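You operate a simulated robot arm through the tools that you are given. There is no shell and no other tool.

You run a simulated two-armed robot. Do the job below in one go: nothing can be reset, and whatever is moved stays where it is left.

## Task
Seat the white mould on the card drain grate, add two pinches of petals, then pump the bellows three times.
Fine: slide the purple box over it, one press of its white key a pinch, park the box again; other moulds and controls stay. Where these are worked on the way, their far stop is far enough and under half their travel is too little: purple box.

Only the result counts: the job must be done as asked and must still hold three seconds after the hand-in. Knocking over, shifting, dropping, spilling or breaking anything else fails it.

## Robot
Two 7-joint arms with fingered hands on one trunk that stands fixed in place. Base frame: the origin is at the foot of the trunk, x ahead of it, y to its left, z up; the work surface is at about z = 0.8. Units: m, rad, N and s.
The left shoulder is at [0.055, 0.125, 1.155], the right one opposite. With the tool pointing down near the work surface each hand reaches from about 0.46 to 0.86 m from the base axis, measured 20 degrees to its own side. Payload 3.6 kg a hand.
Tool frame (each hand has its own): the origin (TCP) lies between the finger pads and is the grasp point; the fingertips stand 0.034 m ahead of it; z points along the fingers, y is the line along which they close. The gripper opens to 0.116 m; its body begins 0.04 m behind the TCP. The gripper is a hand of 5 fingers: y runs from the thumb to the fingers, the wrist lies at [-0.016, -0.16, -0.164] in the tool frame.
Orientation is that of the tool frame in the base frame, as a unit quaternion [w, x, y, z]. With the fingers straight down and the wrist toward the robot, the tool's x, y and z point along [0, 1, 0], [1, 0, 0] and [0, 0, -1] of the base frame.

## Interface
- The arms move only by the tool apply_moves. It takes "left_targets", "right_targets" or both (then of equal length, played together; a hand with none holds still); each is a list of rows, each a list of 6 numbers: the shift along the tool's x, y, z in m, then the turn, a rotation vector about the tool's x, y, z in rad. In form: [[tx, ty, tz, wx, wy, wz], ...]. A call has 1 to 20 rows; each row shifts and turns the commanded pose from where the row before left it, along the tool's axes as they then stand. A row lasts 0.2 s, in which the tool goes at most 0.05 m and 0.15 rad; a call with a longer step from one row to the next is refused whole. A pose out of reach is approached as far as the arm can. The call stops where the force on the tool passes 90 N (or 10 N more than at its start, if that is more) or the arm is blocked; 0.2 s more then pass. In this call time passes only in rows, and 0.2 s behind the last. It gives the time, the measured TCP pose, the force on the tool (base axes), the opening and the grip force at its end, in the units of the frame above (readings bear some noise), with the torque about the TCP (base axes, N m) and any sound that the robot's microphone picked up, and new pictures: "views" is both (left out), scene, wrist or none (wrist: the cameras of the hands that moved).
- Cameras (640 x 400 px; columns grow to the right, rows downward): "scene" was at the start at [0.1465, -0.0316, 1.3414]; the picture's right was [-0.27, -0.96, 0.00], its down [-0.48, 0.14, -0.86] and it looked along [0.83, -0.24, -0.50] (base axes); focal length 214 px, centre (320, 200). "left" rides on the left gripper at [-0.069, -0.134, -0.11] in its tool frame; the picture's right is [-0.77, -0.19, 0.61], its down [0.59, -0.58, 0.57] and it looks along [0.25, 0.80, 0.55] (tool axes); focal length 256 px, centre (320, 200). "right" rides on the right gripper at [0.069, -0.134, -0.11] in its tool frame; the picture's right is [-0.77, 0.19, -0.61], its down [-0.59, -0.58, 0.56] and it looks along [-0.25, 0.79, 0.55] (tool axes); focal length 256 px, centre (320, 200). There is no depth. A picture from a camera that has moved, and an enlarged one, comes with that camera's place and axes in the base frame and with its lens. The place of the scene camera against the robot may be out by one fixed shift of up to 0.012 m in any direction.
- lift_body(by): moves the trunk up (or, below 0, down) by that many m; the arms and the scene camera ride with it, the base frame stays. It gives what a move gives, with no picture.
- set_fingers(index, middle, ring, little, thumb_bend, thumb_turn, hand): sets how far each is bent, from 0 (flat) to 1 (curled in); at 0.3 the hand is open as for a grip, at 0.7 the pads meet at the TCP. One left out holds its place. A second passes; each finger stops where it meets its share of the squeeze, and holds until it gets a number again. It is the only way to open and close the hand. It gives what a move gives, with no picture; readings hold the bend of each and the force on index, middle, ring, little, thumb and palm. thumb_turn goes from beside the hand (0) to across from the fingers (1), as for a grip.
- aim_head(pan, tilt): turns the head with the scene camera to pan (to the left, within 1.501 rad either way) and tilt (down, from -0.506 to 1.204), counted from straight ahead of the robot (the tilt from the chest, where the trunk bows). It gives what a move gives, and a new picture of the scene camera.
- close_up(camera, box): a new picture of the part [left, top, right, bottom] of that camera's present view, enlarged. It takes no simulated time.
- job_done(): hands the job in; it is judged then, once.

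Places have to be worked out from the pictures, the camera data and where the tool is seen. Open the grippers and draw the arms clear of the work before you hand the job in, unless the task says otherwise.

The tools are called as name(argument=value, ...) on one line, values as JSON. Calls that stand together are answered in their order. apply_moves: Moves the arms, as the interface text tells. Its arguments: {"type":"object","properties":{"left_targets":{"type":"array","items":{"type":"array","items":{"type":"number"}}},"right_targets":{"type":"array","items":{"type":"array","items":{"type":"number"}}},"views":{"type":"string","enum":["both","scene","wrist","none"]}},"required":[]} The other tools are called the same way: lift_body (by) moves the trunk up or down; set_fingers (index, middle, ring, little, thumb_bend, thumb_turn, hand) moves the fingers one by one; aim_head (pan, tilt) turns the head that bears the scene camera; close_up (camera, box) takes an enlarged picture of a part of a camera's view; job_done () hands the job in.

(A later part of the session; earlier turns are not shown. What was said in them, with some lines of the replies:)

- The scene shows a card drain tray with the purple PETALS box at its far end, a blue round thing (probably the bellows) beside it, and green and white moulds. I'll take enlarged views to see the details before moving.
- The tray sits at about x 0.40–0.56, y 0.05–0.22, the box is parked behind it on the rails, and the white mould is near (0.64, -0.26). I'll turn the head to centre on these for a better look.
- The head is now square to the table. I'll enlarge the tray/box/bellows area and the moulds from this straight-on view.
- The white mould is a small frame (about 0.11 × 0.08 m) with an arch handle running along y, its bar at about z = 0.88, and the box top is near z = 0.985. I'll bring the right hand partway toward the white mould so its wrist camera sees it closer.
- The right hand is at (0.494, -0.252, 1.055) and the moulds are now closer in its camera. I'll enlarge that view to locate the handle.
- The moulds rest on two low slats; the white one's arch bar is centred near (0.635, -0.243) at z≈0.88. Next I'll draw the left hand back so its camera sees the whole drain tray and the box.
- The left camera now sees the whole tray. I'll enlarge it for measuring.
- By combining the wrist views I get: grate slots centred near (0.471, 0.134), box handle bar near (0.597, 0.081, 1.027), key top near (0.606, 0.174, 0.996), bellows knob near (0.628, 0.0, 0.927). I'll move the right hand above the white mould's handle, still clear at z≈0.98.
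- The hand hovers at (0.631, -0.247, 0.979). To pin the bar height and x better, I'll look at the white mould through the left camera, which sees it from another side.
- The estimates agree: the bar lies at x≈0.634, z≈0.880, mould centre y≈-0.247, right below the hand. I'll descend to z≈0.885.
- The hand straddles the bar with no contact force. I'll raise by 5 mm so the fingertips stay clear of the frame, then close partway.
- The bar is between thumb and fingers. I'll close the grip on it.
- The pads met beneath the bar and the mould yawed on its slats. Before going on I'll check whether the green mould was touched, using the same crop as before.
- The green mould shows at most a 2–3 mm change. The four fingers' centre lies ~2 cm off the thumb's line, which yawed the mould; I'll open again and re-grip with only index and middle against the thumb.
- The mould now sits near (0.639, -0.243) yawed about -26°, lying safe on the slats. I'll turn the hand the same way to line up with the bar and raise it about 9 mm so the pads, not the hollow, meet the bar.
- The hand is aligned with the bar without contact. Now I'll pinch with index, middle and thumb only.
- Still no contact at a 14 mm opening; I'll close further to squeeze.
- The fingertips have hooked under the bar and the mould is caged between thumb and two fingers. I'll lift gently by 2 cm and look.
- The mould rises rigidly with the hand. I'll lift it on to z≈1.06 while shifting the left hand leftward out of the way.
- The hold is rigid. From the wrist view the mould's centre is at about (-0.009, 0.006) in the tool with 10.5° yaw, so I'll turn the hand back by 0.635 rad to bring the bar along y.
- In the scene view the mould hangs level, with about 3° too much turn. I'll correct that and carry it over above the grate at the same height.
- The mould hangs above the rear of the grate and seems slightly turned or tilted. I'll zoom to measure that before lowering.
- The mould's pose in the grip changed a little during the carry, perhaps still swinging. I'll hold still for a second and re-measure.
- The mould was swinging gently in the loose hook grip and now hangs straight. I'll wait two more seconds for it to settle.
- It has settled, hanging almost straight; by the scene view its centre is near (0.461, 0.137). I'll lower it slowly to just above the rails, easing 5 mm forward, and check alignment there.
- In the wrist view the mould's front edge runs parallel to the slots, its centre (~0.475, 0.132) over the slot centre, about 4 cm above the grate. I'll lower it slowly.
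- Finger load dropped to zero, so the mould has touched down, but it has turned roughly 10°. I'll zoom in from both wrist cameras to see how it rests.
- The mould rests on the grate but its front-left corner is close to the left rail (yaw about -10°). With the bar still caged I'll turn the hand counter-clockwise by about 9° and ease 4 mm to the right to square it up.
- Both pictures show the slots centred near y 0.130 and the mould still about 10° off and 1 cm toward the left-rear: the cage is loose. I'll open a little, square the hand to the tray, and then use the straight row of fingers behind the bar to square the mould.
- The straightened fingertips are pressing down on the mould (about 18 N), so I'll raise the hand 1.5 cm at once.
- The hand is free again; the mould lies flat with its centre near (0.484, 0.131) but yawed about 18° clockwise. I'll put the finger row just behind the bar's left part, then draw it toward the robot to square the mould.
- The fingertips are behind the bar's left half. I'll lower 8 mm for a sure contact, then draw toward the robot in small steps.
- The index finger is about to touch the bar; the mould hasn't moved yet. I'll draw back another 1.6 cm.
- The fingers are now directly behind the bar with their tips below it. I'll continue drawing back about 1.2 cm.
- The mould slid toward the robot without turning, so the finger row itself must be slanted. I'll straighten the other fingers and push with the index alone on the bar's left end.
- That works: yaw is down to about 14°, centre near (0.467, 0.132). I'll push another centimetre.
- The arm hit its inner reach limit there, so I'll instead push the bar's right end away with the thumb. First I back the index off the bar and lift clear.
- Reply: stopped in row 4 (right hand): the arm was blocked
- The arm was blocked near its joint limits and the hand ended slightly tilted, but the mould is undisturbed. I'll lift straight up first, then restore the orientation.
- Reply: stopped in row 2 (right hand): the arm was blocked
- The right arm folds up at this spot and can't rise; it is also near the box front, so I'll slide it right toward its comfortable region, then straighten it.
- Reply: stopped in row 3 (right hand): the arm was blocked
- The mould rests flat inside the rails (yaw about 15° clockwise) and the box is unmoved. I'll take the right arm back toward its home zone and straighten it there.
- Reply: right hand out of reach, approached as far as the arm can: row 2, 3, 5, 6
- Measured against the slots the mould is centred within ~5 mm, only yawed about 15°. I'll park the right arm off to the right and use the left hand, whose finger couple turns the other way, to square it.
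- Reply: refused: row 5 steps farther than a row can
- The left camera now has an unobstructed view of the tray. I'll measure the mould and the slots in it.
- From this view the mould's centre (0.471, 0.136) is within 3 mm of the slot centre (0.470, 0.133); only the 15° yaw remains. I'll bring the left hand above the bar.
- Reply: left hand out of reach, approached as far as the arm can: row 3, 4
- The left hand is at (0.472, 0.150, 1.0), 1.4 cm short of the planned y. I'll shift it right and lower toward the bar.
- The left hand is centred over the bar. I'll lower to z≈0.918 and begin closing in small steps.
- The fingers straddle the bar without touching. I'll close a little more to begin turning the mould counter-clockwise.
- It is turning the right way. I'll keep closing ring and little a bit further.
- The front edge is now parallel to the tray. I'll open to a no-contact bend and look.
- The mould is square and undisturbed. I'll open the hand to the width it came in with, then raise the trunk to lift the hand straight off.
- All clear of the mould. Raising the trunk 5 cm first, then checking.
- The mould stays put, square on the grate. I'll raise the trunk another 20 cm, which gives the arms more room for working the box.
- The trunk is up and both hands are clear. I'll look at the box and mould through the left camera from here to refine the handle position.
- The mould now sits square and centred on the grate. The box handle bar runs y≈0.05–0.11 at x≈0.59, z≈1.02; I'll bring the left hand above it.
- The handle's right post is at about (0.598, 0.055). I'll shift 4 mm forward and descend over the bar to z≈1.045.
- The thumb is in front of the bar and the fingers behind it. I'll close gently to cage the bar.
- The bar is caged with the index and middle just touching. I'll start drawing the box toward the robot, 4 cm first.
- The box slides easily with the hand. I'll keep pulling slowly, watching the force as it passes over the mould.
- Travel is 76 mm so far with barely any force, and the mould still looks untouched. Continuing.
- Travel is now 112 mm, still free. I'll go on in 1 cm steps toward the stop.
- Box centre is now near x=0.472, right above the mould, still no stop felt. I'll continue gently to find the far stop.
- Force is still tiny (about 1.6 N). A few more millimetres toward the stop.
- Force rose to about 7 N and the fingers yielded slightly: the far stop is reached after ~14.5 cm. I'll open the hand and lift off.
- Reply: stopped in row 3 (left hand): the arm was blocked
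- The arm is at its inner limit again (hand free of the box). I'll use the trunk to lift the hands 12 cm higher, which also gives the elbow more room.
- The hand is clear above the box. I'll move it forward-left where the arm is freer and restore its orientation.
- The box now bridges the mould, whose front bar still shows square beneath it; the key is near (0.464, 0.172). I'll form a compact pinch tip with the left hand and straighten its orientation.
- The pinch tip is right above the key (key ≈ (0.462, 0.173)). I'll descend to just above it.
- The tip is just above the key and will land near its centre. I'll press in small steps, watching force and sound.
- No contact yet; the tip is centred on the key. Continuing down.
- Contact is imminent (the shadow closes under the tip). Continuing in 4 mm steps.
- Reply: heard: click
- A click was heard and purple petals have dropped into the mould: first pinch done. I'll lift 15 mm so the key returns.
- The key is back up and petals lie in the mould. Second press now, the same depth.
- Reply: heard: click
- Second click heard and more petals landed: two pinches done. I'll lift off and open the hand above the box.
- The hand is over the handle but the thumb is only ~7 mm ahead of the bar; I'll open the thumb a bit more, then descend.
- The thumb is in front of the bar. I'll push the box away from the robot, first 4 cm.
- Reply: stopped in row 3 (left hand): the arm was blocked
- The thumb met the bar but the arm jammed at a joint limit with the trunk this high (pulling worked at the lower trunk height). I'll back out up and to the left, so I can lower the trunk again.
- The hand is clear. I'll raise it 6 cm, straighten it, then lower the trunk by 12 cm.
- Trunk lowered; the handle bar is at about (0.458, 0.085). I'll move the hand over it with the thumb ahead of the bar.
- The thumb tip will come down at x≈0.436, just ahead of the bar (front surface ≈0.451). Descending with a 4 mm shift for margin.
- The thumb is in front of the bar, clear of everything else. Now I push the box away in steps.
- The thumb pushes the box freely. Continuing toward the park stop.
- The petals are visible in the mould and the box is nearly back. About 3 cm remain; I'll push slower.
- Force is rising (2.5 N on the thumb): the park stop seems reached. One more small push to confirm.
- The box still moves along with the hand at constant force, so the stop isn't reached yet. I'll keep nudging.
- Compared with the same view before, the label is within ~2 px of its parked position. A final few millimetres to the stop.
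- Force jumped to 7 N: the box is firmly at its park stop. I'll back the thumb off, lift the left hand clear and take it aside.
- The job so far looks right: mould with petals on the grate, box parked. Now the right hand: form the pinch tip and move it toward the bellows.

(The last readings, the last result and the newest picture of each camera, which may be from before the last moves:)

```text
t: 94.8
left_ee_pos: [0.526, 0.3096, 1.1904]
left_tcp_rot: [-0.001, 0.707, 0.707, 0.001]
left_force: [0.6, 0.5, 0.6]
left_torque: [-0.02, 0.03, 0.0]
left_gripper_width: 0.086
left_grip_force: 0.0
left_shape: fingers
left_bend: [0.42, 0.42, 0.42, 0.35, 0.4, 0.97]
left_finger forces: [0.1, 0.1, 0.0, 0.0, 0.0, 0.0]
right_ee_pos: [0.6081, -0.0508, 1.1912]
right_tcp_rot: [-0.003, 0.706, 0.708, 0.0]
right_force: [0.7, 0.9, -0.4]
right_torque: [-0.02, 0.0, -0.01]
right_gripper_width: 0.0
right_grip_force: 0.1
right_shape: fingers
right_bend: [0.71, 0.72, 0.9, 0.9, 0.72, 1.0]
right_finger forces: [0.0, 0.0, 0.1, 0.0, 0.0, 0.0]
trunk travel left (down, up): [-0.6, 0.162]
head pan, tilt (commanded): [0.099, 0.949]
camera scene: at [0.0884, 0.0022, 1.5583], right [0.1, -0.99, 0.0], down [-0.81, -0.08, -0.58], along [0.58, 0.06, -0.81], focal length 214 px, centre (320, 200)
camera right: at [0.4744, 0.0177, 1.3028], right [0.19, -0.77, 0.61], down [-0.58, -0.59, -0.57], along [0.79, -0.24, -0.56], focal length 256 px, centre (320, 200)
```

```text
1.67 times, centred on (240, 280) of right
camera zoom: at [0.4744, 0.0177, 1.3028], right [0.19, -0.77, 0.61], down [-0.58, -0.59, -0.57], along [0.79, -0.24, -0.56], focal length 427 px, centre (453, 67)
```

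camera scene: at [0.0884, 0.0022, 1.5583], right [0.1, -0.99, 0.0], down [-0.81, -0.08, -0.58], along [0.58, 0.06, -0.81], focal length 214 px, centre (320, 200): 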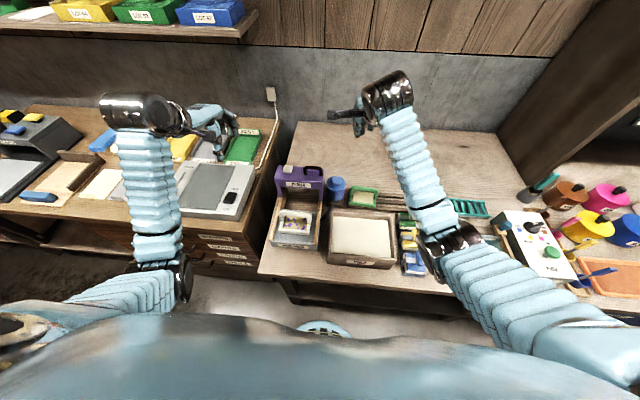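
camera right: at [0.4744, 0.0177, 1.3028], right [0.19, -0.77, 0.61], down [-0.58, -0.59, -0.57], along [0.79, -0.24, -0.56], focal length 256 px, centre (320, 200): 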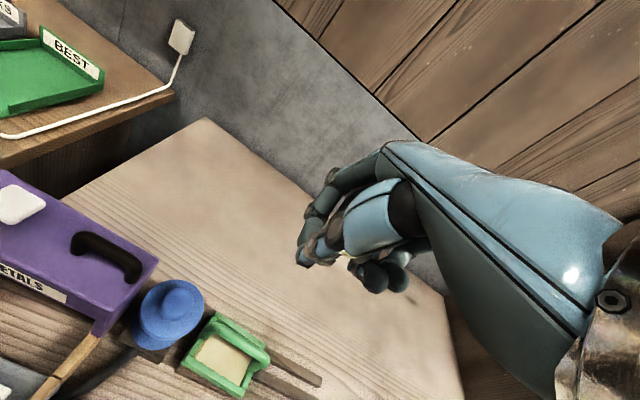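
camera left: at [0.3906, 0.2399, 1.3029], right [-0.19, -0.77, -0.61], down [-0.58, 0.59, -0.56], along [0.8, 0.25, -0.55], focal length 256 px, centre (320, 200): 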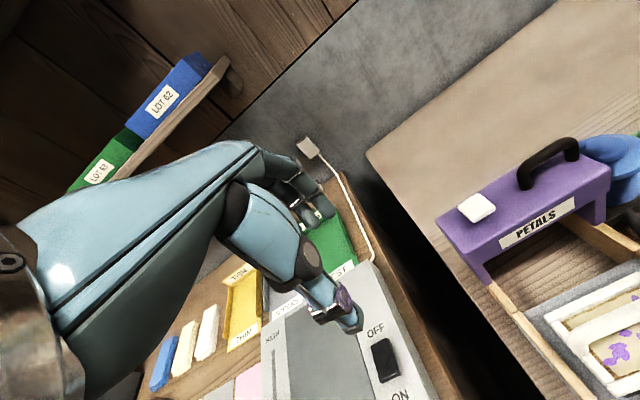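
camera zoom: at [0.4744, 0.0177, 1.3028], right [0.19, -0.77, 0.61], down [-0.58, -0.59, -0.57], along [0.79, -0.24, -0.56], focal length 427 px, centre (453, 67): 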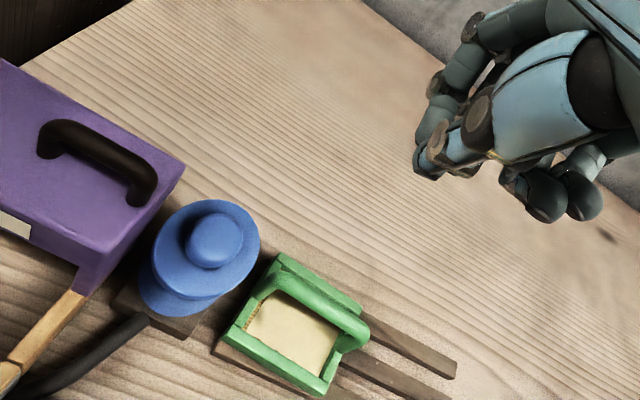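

The knob is at about (0.626, -0.001, 0.93). I'll bring the pinch tip above it, keeping clear of the box and its handle.

apply_moves(right_targets=[[0.012, 0.006, 0.02, 0, 0, 0], [0.012, 0.006, 0.035, 0, 0, 0], [0.012, 0.006, 0.038, 0, 0, 0], [0.011, 0.005, 0.038, 0, 0, 0]], views="none")

close_up(camera="right", box=[120, 160, 400, 380])

close_up(camera="scene", box=[280, 120, 390, 240])

close_up(camera="left", box=[460, 40, 640, 240])

```text
t: 95.8
left_ee_pos: [0.5254, 0.3092, 1.1915]
left_tcp_rot: [-0.001, 0.707, 0.707, 0.001]
left_force: [0.7, -0.1, -0.1]
left_torque: [0.01, -0.02, 0.0]
left_gripper_width: 0.0859
left_grip_force: 0.0
left_shape: fingers
left_bend: [0.42, 0.42, 0.42, 0.35, 0.4, 0.97]
left_finger forces: [0.0, 0.0, 0.0, 0.0, 0.0, 0.0]
right_ee_pos: [0.6306, -0.0055, 1.061]
right_tcp_rot: [-0.002, 0.706, 0.708, 0.0]
right_force: [-0.4, 0.4, 0.1]
right_torque: [0.0, -0.01, -0.04]
right_gripper_width: 0.0
right_grip_force: 0.0
right_shape: fingers
right_bend: [0.71, 0.72, 0.9, 0.9, 0.72, 1.0]
right_finger forces: [0.1, 0.0, 0.0, 0.1, 0.1, 0.0]
trunk travel left (down, up): [-0.6, 0.162]
head pan, tilt (commanded): [0.099, 0.949]
```

```text
1.82 times, centred on (260, 270) of right
camera zoom: at [0.4967, 0.0625, 1.173], right [0.19, -0.77, 0.61], down [-0.58, -0.59, -0.57], along [0.79, -0.24, -0.56], focal length 465 px, centre (429, 73)
```

zoom: 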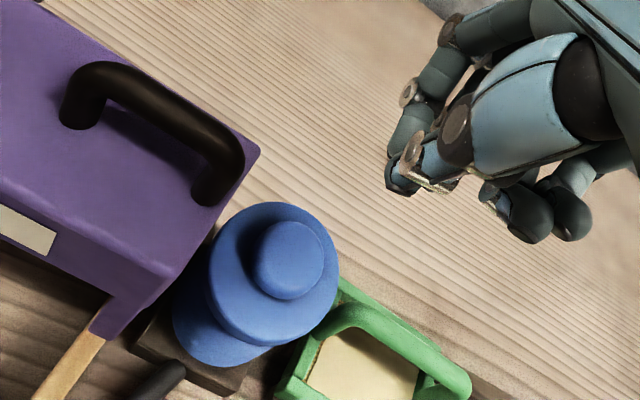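

```text
3.33 times, centred on (335, 180) of scene
camera zoom: at [0.0887, 0.0015, 1.5582], right [0.1, -0.99, 0.0], down [-0.81, -0.08, -0.58], along [0.58, 0.06, -0.81], focal length 715 px, centre (270, 267)
```

zoom: 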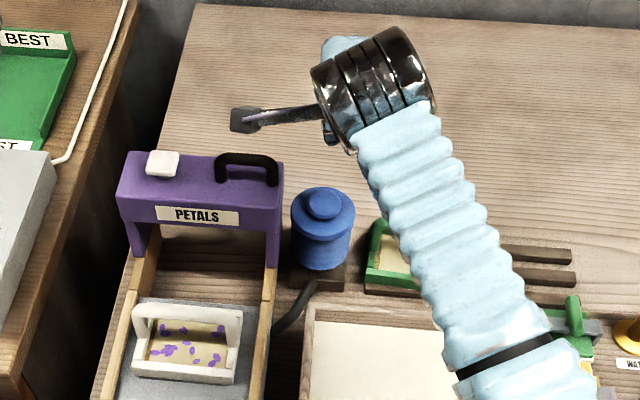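

```text
2.00 times, centred on (550, 140) of left
camera zoom: at [0.391, 0.2391, 1.3027], right [-0.19, -0.77, -0.61], down [-0.58, 0.59, -0.56], along [0.8, 0.25, -0.55], focal length 512 px, centre (-140, 320)
```

zoom: 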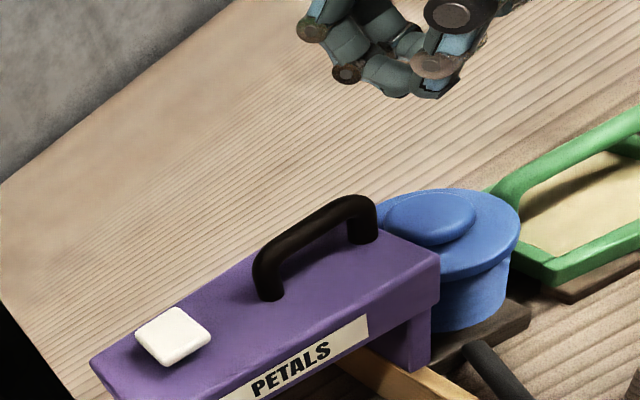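

The tip lines up with the knob. I'll descend to just above it.

apply_moves(right_targets=[[0.003, 0, 0.025, 0, 0, 0], [0, 0, 0.025, 0, 0, 0], [0, 0, 0.02, 0, 0, 0]], views="none")

close_up(camera="right", box=[160, 160, 400, 360])

close_up(camera="left", box=[460, 40, 640, 240])

```text
t: 96.6
left_ee_pos: [0.5258, 0.3074, 1.1919]
left_tcp_rot: [0.0, 0.707, 0.707, 0.002]
left_force: [0.0, 0.1, -1.0]
left_torque: [0.04, 0.04, 0.01]
left_gripper_width: 0.0858
left_grip_force: 0.0
left_shape: fingers
left_bend: [0.42, 0.42, 0.42, 0.35, 0.4, 0.97]
left_finger forces: [0.1, 0.0, 0.0, 0.0, 0.0, 0.0]
right_ee_pos: [0.6313, -0.0052, 0.9903]
right_tcp_rot: [-0.003, 0.706, 0.708, 0.0]
right_force: [-0.2, 0.2, 0.3]
right_torque: [-0.04, 0.01, 0.01]
right_gripper_width: 0.0
right_grip_force: 0.0
right_shape: fingers
right_bend: [0.71, 0.72, 0.9, 0.9, 0.72, 1.0]
right_finger forces: [0.0, 0.0, 0.0, 0.0, 0.0, 0.1]
trunk travel left (down, up): [-0.6, 0.162]
head pan, tilt (commanded): [0.099, 0.949]
```

```text
2.00 times, centred on (280, 260) of right
camera zoom: at [0.4971, 0.0631, 1.1018], right [0.19, -0.77, 0.61], down [-0.58, -0.59, -0.57], along [0.79, -0.24, -0.56], focal length 512 px, centre (400, 80)
```

zoom: 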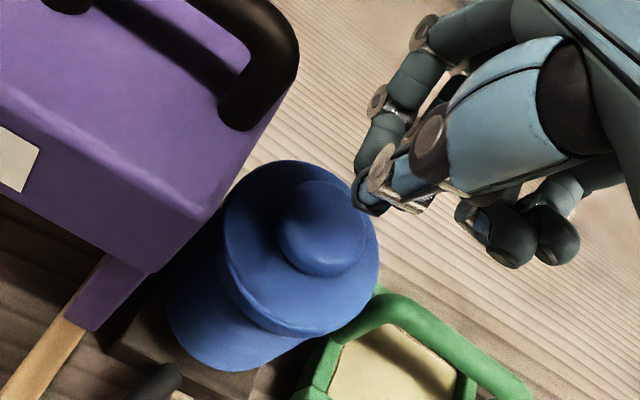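

```text
2.00 times, centred on (550, 140) of left
camera zoom: at [0.3909, 0.2386, 1.3029], right [-0.19, -0.77, -0.61], down [-0.58, 0.59, -0.56], along [0.8, 0.25, -0.55], focal length 512 px, centre (-140, 320)
```

zoom: 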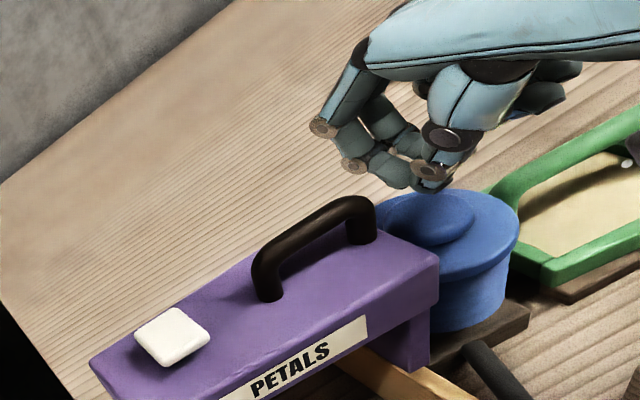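

Well aligned above the knob. I'll go down in small steps to find contact.

apply_moves(right_targets=[[0, 0, 0.006, 0, 0, 0], [0, 0, 0.006, 0, 0, 0], [0, 0, 0.006, 0, 0, 0]], views="none")

close_up(camera="right", box=[160, 160, 400, 360])

```text
t: 97.4
left_ee_pos: [0.524, 0.3078, 1.1921]
left_tcp_rot: [-0.001, 0.707, 0.707, 0.001]
left_force: [0.6, -0.8, -0.1]
left_torque: [0.03, 0.01, 0.01]
left_gripper_width: 0.0856
left_grip_force: 0.2
left_shape: fingers
left_bend: [0.42, 0.42, 0.42, 0.35, 0.4, 0.97]
left_finger forces: [0.0, 0.0, 0.0, 0.0, 0.1, 0.1]
right_ee_pos: [0.6318, -0.0037, 0.9739]
right_tcp_rot: [-0.003, 0.706, 0.708, 0.0]
right_force: [0.3, -0.2, -0.3]
right_torque: [0.0, -0.01, 0.01]
right_gripper_width: 0.0
right_grip_force: 0.1
right_shape: fingers
right_bend: [0.71, 0.72, 0.9, 0.9, 0.72, 1.0]
right_finger forces: [0.0, 0.0, 0.0, 0.1, 0.0, 0.1]
trunk travel left (down, up): [-0.6, 0.162]
head pan, tilt (commanded): [0.099, 0.949]
```

```text
2.00 times, centred on (280, 260) of right
camera zoom: at [0.4978, 0.0646, 1.0851], right [0.19, -0.77, 0.61], down [-0.58, -0.59, -0.57], along [0.79, -0.24, -0.56], focal length 512 px, centre (400, 80)
```

zoom: 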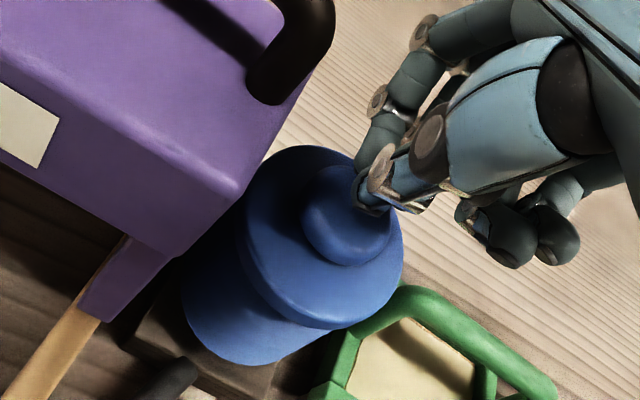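

Almost touching the knob, centred. Continuing the first stroke slowly.

apply_moves(right_targets=[[0, 0, 0.006, 0, 0, 0], [0, 0, 0.006, 0, 0, 0]], views="none")

close_up(camera="right", box=[160, 160, 400, 360])

```text
t: 98.0
left_ee_pos: [0.5261, 0.307, 1.1918]
left_tcp_rot: [-0.001, 0.708, 0.707, 0.002]
left_force: [-0.3, -0.4, -0.5]
left_torque: [-0.01, -0.03, -0.01]
left_gripper_width: 0.0857
left_grip_force: 0.0
left_shape: fingers
left_bend: [0.42, 0.42, 0.42, 0.35, 0.4, 0.97]
left_finger forces: [0.0, 0.1, 0.0, 0.0, 0.1, 0.0]
right_ee_pos: [0.6317, -0.0038, 0.9637]
right_tcp_rot: [-0.003, 0.706, 0.708, 0.001]
right_force: [-1.0, -0.6, 2.5]
right_torque: [0.02, 0.04, 0.02]
right_gripper_width: 0.0001
right_grip_force: 3.3
right_shape: fingers
right_bend: [0.71, 0.72, 0.9, 0.9, 0.72, 1.0]
right_finger forces: [0.0, 0.0, 0.0, 0.0, 5.6, 0.0]
trunk travel left (down, up): [-0.6, 0.162]
head pan, tilt (commanded): [0.099, 0.949]
```

```text
2.00 times, centred on (280, 260) of right
camera zoom: at [0.4982, 0.0647, 1.0745], right [0.19, -0.77, 0.61], down [-0.58, -0.59, -0.57], along [0.79, -0.24, -0.56], focal length 512 px, centre (400, 80)
```

zoom: 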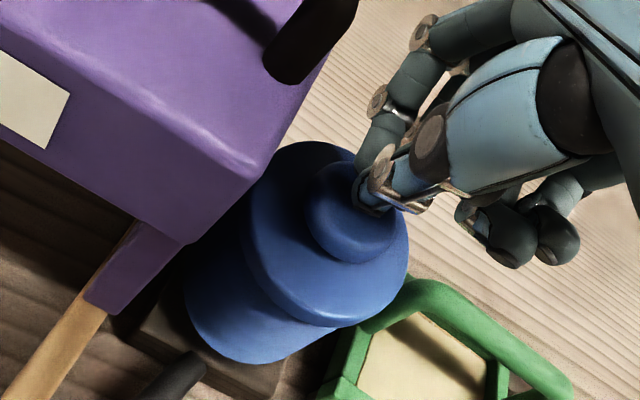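

Contact: the knob starts to yield at about 2.5 N. I'll press the stroke down 3 cm further.

apply_moves(right_targets=[[0, 0, 0.006, 0, 0, 0], [0, 0, 0.006, 0, 0, 0], [0, 0, 0.006, 0, 0, 0], [0, 0, 0.006, 0, 0, 0], [0, 0, 0.006, 0, 0, 0]], views="none")

close_up(camera="right", box=[160, 160, 400, 360])

close_up(camera="left", box=[460, 40, 640, 240])

```text
t: 99.2
left_ee_pos: [0.5156, 0.3052, 1.1971]
left_tcp_rot: [0.003, 0.707, 0.707, 0.004]
left_force: [-0.3, 0.0, -0.3]
left_torque: [0.0, -0.04, -0.02]
left_gripper_width: 0.086
left_grip_force: 0.1
left_shape: fingers
left_bend: [0.42, 0.42, 0.42, 0.35, 0.4, 0.97]
left_finger forces: [0.0, 0.0, 0.1, 0.1, 0.0, 0.1]
right_ee_pos: [0.6342, 0.0004, 0.9504]
right_tcp_rot: [0.008, 0.705, 0.709, 0.015]
right_force: [-19.8, -10.9, 74.3]
right_torque: [0.02, 1.46, 0.23]
right_gripper_width: 0.0
right_grip_force: 38.2
right_shape: fingers
right_bend: [0.71, 0.72, 0.9, 0.9, 0.71, 1.0]
right_finger forces: [0.0, 0.0, 0.0, 0.0, 76.3, 0.0]
trunk travel left (down, up): [-0.6, 0.162]
head pan, tilt (commanded): [0.099, 0.949]
heard: click
```

```text
2.00 times, centred on (280, 260) of right
camera zoom: at [0.4955, 0.0678, 1.0583], right [0.17, -0.77, 0.61], down [-0.55, -0.59, -0.59], along [0.81, -0.24, -0.53], focal length 512 px, centre (400, 80)
```

zoom: 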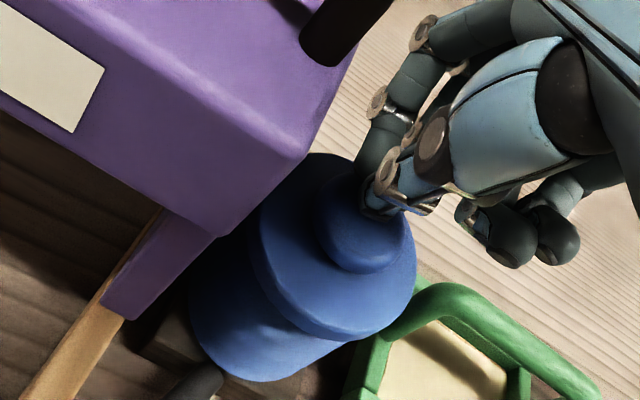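

```text
2.00 times, centred on (550, 140) of left
camera zoom: at [0.3807, 0.2367, 1.3072], right [-0.18, -0.77, -0.62], down [-0.57, 0.59, -0.57], along [0.8, 0.25, -0.55], focal length 512 px, centre (-140, 320)
```

zoom: 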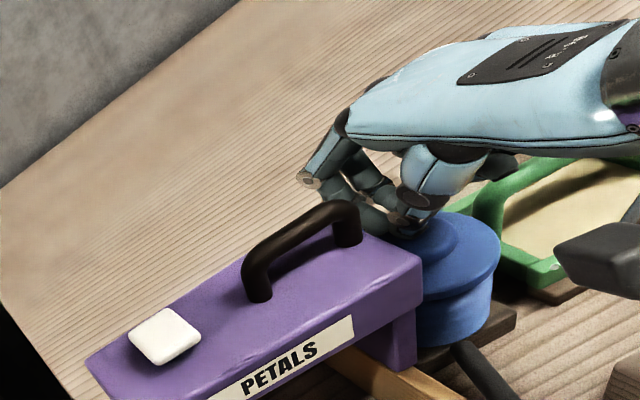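

A click: the bellows hit bottom after ~15 mm of travel (first pump). I'll release upward fully.

apply_moves(right_targets=[[0, 0, -0.012, 0, 0, 0], [0, 0, -0.013, 0, 0, 0], [0, 0, -0.013, 0, 0, 0], [0, 0, -0.013, 0, 0, 0], [0, 0, 0, 0, 0, 0]], views="none")

close_up(camera="right", box=[160, 160, 400, 360])

close_up(camera="left", box=[460, 40, 640, 240])

```text
t: 100.4
left_ee_pos: [0.5255, 0.3084, 1.1918]
left_tcp_rot: [-0.001, 0.708, 0.707, 0.001]
left_force: [-1.0, 0.1, 1.0]
left_torque: [-0.04, 0.0, 0.02]
left_gripper_width: 0.0858
left_grip_force: 0.0
left_shape: fingers
left_bend: [0.42, 0.42, 0.42, 0.35, 0.4, 0.97]
left_finger forces: [0.0, 0.1, 0.0, 0.1, 0.0, 0.0]
right_ee_pos: [0.6316, -0.0028, 0.9849]
right_tcp_rot: [-0.003, 0.706, 0.708, -0.001]
right_force: [0.0, 0.6, 0.3]
right_torque: [-0.01, -0.02, 0.02]
right_gripper_width: 0.0
right_grip_force: 0.1
right_shape: fingers
right_bend: [0.71, 0.72, 0.9, 0.9, 0.71, 1.0]
right_finger forces: [0.1, 0.0, 0.2, 0.0, 0.0, 0.1]
trunk travel left (down, up): [-0.6, 0.162]
head pan, tilt (commanded): [0.099, 0.949]
```

```text
2.00 times, centred on (280, 260) of right
camera zoom: at [0.4982, 0.0656, 1.0959], right [0.19, -0.77, 0.61], down [-0.58, -0.59, -0.56], along [0.79, -0.24, -0.56], focal length 512 px, centre (400, 80)
```

zoom: 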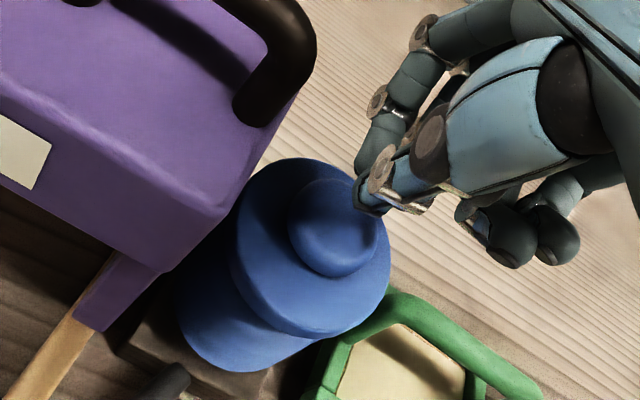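

```text
2.00 times, centred on (550, 140) of left
camera zoom: at [0.3907, 0.2385, 1.3029], right [-0.19, -0.77, -0.61], down [-0.58, 0.59, -0.56], along [0.8, 0.25, -0.55], focal length 512 px, centre (-140, 320)
```

zoom: 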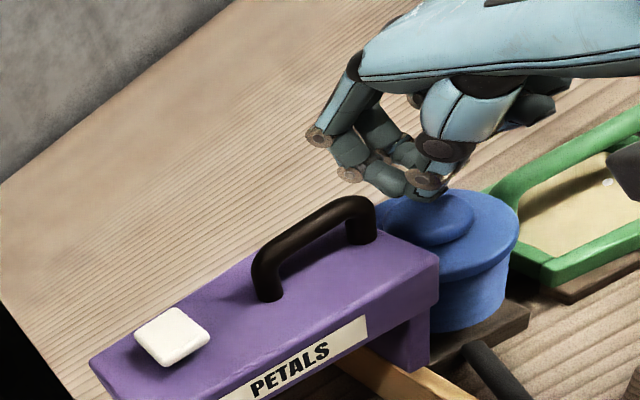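

The bellows sprang back fully. Second stroke now, to slightly less depth than before.

apply_moves(right_targets=[[0, 0, 0.012, 0, 0, 0], [0, 0, 0.01, 0, 0, 0], [0, 0, 0.008, 0, 0, 0], [0, 0, 0.008, 0, 0, 0], [0, 0, 0.006, 0, 0, 0]], views="none")

```text
t: 101.6
left_ee_pos: [0.5199, 0.3061, 1.1939]
left_tcp_rot: [0.001, 0.707, 0.707, 0.004]
left_force: [-0.2, 0.1, -0.1]
left_torque: [0.0, -0.01, 0.03]
left_gripper_width: 0.0856
left_grip_force: 0.0
left_shape: fingers
left_bend: [0.42, 0.42, 0.42, 0.35, 0.4, 0.97]
left_finger forces: [0.1, 0.1, 0.0, 0.0, 0.0, 0.1]
right_ee_pos: [0.6324, -0.0017, 0.9533]
right_tcp_rot: [0.003, 0.706, 0.708, 0.01]
right_force: [-11.3, -4.0, 52.2]
right_torque: [0.22, 0.91, 0.16]
right_gripper_width: 0.0
right_grip_force: 27.9
right_shape: fingers
right_bend: [0.71, 0.72, 0.9, 0.9, 0.71, 1.0]
right_finger forces: [0.0, 0.0, 0.1, 0.0, 55.6, 0.1]
trunk travel left (down, up): [-0.6, 0.162]
head pan, tilt (commanded): [0.099, 0.949]
heard: click
```

Second click heard at the bottom (second pump). Releasing fully.

apply_moves(right_targets=[[0, 0, -0.01, 0, 0, 0], [0, 0, -0.012, 0, 0, 0], [0, 0, -0.012, 0, 0, 0], [0, 0, -0.01, 0, 0, 0], [0, 0, 0, 0, 0, 0]], views="none")

close_up(camera="left", box=[460, 40, 640, 240])

close_up(camera="right", box=[160, 160, 400, 360])

```text
t: 102.8
left_ee_pos: [0.5247, 0.3079, 1.1914]
left_tcp_rot: [-0.001, 0.707, 0.707, 0.002]
left_force: [-0.1, 0.2, 0.1]
left_torque: [0.0, 0.0, 0.01]
left_gripper_width: 0.0859
left_grip_force: 0.1
left_shape: fingers
left_bend: [0.42, 0.42, 0.42, 0.35, 0.4, 0.97]
left_finger forces: [0.0, 0.0, 0.0, 0.1, 0.0, 0.1]
right_ee_pos: [0.6338, -0.0035, 0.9828]
right_tcp_rot: [-0.003, 0.707, 0.708, -0.001]
right_force: [0.3, -0.9, 0.4]
right_torque: [0.01, 0.01, 0.0]
right_gripper_width: 0.0003
right_grip_force: 0.0
right_shape: fingers
right_bend: [0.71, 0.72, 0.9, 0.9, 0.71, 1.0]
right_finger forces: [0.0, 0.0, 0.1, 0.0, 0.1, 0.0]
trunk travel left (down, up): [-0.6, 0.162]
head pan, tilt (commanded): [0.099, 0.949]
```

```text
2.00 times, centred on (550, 140) of left
camera zoom: at [0.3907, 0.2383, 1.3029], right [-0.19, -0.77, -0.61], down [-0.58, 0.59, -0.56], along [0.8, 0.25, -0.55], focal length 512 px, centre (-140, 320)
```

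zoom: 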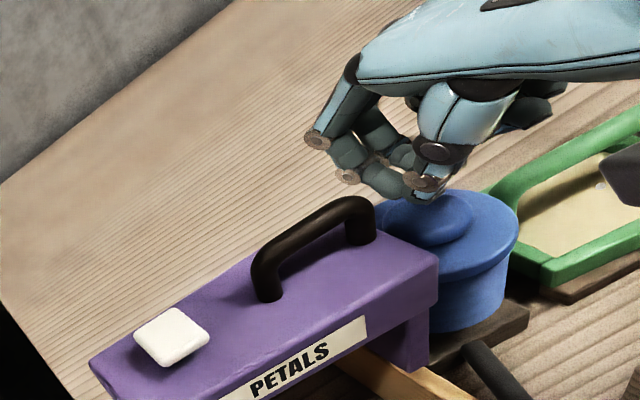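

```text
2.00 times, centred on (280, 260) of right
camera zoom: at [0.499, 0.066, 1.0943], right [0.19, -0.77, 0.61], down [-0.58, -0.59, -0.56], along [0.79, -0.24, -0.56], focal length 512 px, centre (400, 80)
```

zoom: 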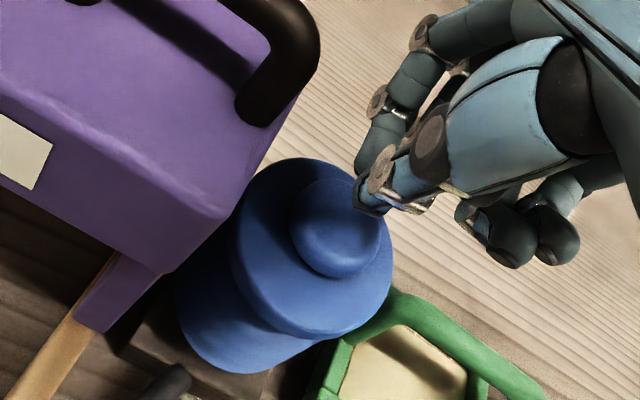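

The bellows is back up again and the tip is off it. Third and last stroke.

apply_moves(right_targets=[[0, -0.001, 0.012, 0, 0, 0], [0, 0, 0.01, 0, 0, 0], [0, 0, 0.008, 0, 0, 0], [0, 0, 0.008, 0, 0, 0], [0, 0, 0.005, 0, 0, 0]], views="none")

```text
t: 104.0
left_ee_pos: [0.5193, 0.3067, 1.1949]
left_tcp_rot: [0.0, 0.707, 0.707, 0.003]
left_force: [-1.1, -0.4, -0.2]
left_torque: [-0.03, -0.01, 0.01]
left_gripper_width: 0.0858
left_grip_force: 0.1
left_shape: fingers
left_bend: [0.42, 0.42, 0.42, 0.35, 0.4, 0.97]
left_finger forces: [0.0, 0.1, 0.0, 0.0, 0.0, 0.0]
right_ee_pos: [0.6329, -0.0027, 0.953]
right_tcp_rot: [0.004, 0.706, 0.708, 0.009]
right_force: [-11.8, -2.5, 49.9]
right_torque: [0.31, 0.9, 0.11]
right_gripper_width: 0.0
right_grip_force: 26.7
right_shape: fingers
right_bend: [0.71, 0.72, 0.9, 0.9, 0.71, 1.0]
right_finger forces: [0.0, 0.0, 0.1, 0.0, 53.6, 0.0]
trunk travel left (down, up): [-0.6, 0.162]
head pan, tilt (commanded): [0.099, 0.949]
heard: click
```

Third click: three pumps done. I'll lift the right hand straight off the bellows to a safe height.

apply_moves(right_targets=[[0, 0, -0.01, 0, 0, 0], [0, 0, -0.015, 0, 0, 0], [0, 0, -0.02, 0, 0, 0], [0, 0, -0.03, 0, 0, 0], [0, 0, -0.035, 0, 0, 0], [0, 0, -0.035, 0, 0, 0], [0, 0, -0.035, 0, 0, 0]], views="none")

apply_moves(right_targets=[[-0.035, -0.005, -0.01, 0, 0, 0], [-0.035, -0.005, -0.01, 0, 0, 0], [-0.035, -0.005, -0.01, 0, 0, 0], [-0.035, -0.005, -0.01, 0, 0, 0], [-0.035, -0.005, -0.01, 0, 0, 0], [-0.035, -0.005, -0.01, 0, 0, 0], [-0.035, -0.005, 0, 0, 0, 0], [-0.035, -0.005, 0, 0, 0, 0]], views="both")

set_fingers(hand="right", index=0.3, middle=0.3, ring=0.3, little=0.3, thumb_bend=0.3)

set_fingers(hand="left", index=0.3, middle=0.3, ring=0.3, little=0.3, thumb_bend=0.3)

close_up(camera="scene", box=[260, 140, 450, 280])

```text
t: 105.6
left_ee_pos: [0.5259, 0.308, 1.1914]
left_tcp_rot: [-0.001, 0.706, 0.708, 0.002]
left_force: [-0.2, -0.1, -0.3]
left_torque: [0.0, 0.05, -0.03]
left_gripper_width: 0.0859
left_grip_force: 0.0
left_shape: fingers
left_bend: [0.42, 0.42, 0.42, 0.35, 0.4, 0.97]
left_finger forces: [0.1, 0.0, 0.0, 0.0, 0.0, 0.1]
right_ee_pos: [0.6328, -0.0029, 1.1193]
right_tcp_rot: [-0.003, 0.706, 0.708, 0.0]
right_force: [0.1, -0.8, -0.4]
right_torque: [0.02, 0.02, 0.0]
right_gripper_width: 0.0001
right_grip_force: 0.0
right_shape: fingers
right_bend: [0.71, 0.72, 0.9, 0.9, 0.71, 1.0]
right_finger forces: [0.1, 0.0, 0.1, 0.1, 0.0, 0.0]
trunk travel left (down, up): [-0.6, 0.162]
head pan, tilt (commanded): [0.099, 0.949]
```

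```text
t: 107.4
left_ee_pos: [0.5262, 0.3047, 1.1932]
left_tcp_rot: [-0.002, 0.708, 0.706, 0.001]
left_force: [-0.1, -1.0, 0.0]
left_torque: [0.02, 0.01, 0.0]
left_gripper_width: 0.0858
left_grip_force: 0.2
left_shape: fingers
left_bend: [0.42, 0.42, 0.42, 0.35, 0.4, 0.97]
left_finger forces: [0.0, 0.0, 0.0, 0.0, 0.0, 0.0]
right_ee_pos: [0.5932, -0.287, 1.1765]
right_tcp_rot: [-0.003, 0.707, 0.708, 0.001]
right_force: [0.6, 0.1, 0.2]
right_torque: [0.05, -0.02, 0.02]
right_gripper_width: 0.0
right_grip_force: 0.1
right_shape: fingers
right_bend: [0.71, 0.72, 0.9, 0.9, 0.71, 1.0]
right_finger forces: [0.0, 0.1, 0.0, 0.1, 0.0, 0.0]
trunk travel left (down, up): [-0.6, 0.162]
head pan, tilt (commanded): [0.099, 0.949]
camera scene: at [0.0878, -0.0012, 1.5583], right [0.1, -1.0, 0.0], down [-0.81, -0.08, -0.58], along [0.58, 0.06, -0.81], focal length 214 px, centre (320, 200)
camera right: at [0.4592, -0.2178, 1.2877], right [0.19, -0.77, 0.61], down [-0.58, -0.59, -0.57], along [0.79, -0.24, -0.56], focal length 256 px, centre (320, 200)
```

scene: 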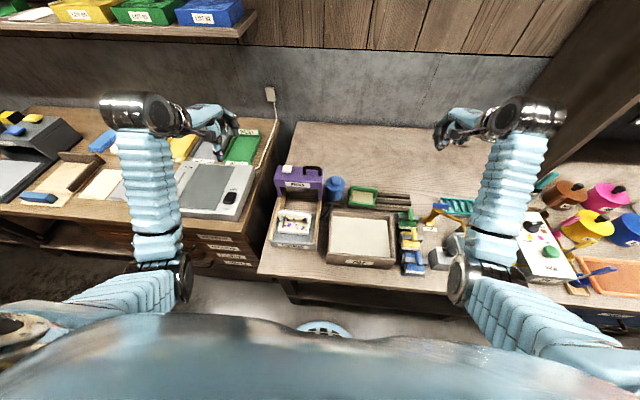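
right: 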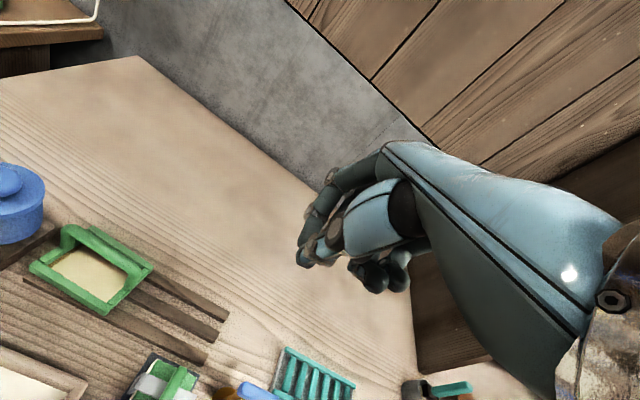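

```text
t: 108.4
left_ee_pos: [0.5259, 0.3077, 1.1908]
left_tcp_rot: [-0.001, 0.708, 0.707, 0.002]
left_force: [0.4, 0.3, 0.1]
left_torque: [0.02, 0.03, 0.0]
left_gripper_width: 0.0862
left_grip_force: 0.2
left_shape: fingers
left_bend: [0.42, 0.42, 0.42, 0.35, 0.4, 0.97]
left_finger forces: [0.1, 0.1, 0.0, 0.0, 0.0, 0.1]
right_ee_pos: [0.594, -0.2854, 1.176]
right_tcp_rot: [-0.003, 0.706, 0.709, 0.0]
right_force: [-1.0, 0.7, 0.3]
right_torque: [-0.01, 0.0, 0.01]
right_gripper_width: 0.1177
right_grip_force: 0.0
right_shape: fingers
right_bend: [0.3, 0.3, 0.3, 0.3, 0.3, 0.95]
right_finger forces: [0.1, 0.0, 0.1, 0.0, 0.1, 0.1]
trunk travel left (down, up): [-0.6, 0.162]
head pan, tilt (commanded): [0.099, 0.949]
```

```text
t: 109.4
left_ee_pos: [0.525, 0.3075, 1.1927]
left_tcp_rot: [-0.002, 0.707, 0.707, 0.002]
left_force: [-1.1, -0.4, 1.9]
left_torque: [0.02, -0.01, 0.03]
left_gripper_width: 0.1172
left_grip_force: 0.0
left_shape: fingers
left_bend: [0.3, 0.3, 0.3, 0.3, 0.3, 0.97]
left_finger forces: [0.1, 0.0, 0.1, 0.1, 0.1, 0.0]
right_ee_pos: [0.5944, -0.2843, 1.1764]
right_tcp_rot: [-0.003, 0.706, 0.708, 0.0]
right_force: [0.2, 1.0, -0.3]
right_torque: [-0.04, 0.01, 0.02]
right_gripper_width: 0.1177
right_grip_force: 0.2
right_shape: fingers
right_bend: [0.3, 0.3, 0.3, 0.3, 0.3, 0.95]
right_finger forces: [0.0, 0.0, 0.1, 0.0, 0.0, 0.0]
trunk travel left (down, up): [-0.6, 0.162]
head pan, tilt (commanded): [0.099, 0.949]
```

```text
2.86 times, centred on (355, 210) of scene
camera zoom: at [0.0883, 0.0004, 1.5583], right [0.1, -0.99, 0.0], down [-0.81, -0.08, -0.58], along [0.58, 0.06, -0.81], focal length 613 px, centre (220, 171)
```

zoom: 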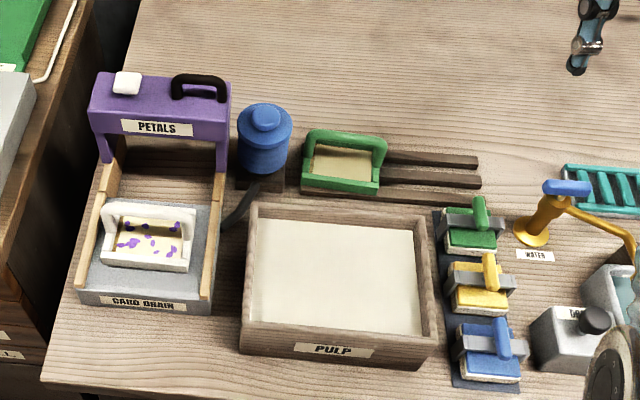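

Everything looks in order: mould with petals on the grate, box parked, bellows up, other items in place. One last close check of the tray before handing in.

close_up(camera="left", box=[440, 100, 640, 400])

close_up(camera="scene", box=[265, 195, 335, 255])

```text
1.33 times, centred on (540, 250) of left
camera zoom: at [0.3908, 0.2381, 1.303], right [-0.19, -0.77, -0.61], down [-0.58, 0.59, -0.56], along [0.8, 0.25, -0.55], focal length 341 px, centre (27, 133)
```

zoom: 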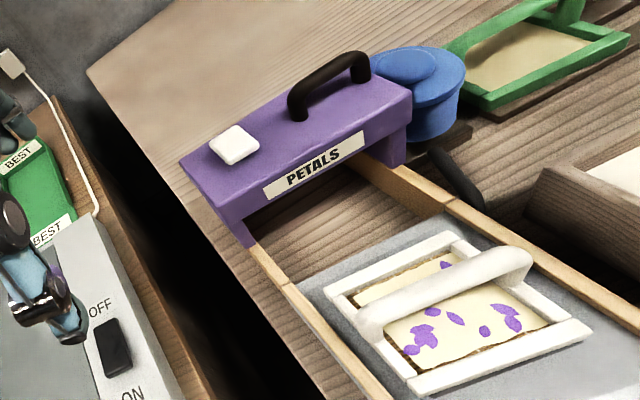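

```text
6.67 times, centred on (300, 225) of scene
camera zoom: at [0.0883, 0.0004, 1.5583], right [0.1, -0.99, 0.0], down [-0.81, -0.08, -0.58], along [0.58, 0.06, -0.81], focal length 1430 px, centre (453, 33)
```

zoom: 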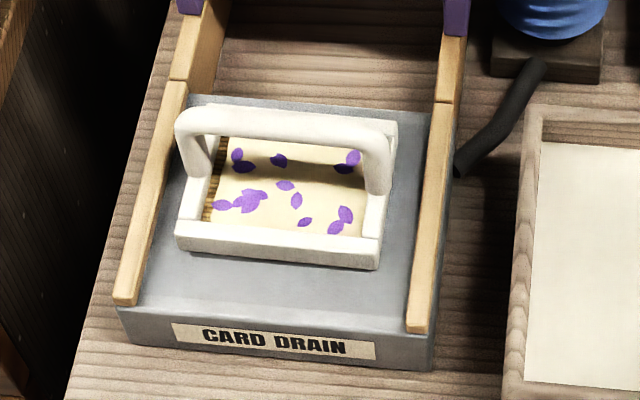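

The mould sits flat and square on the grate with two pinches of petals, and the pumped sheet looks drawn down. The box is parked, and both open hands are clear. Handing in.

job_done()

```text
The job is handed in.
```

I handed in the job with every step done; the result has not come back to me.

- **Mould:** the white mould sits flat and square on the card drain grate, centred over the slots.
- **Petals:** I slid the purple box to its far stop and pressed the white key twice. Each press clicked and dropped petals into the mould. The box is back at its park stop.
- **Bellows:** I pressed it three full strokes; each one clicked and the bellows sprang back.

**Possible problem:** during my first grip on the white mould it turned on its slats and may have nudged the green mould next to it. The pictures show a shift of at most 2–3 mm, and I did not try to push it back. I saw no other mould or control moved.

The white mould also turned when I set it down, so I squared it by hand before adding petals. Both hands are open and clear of the work.
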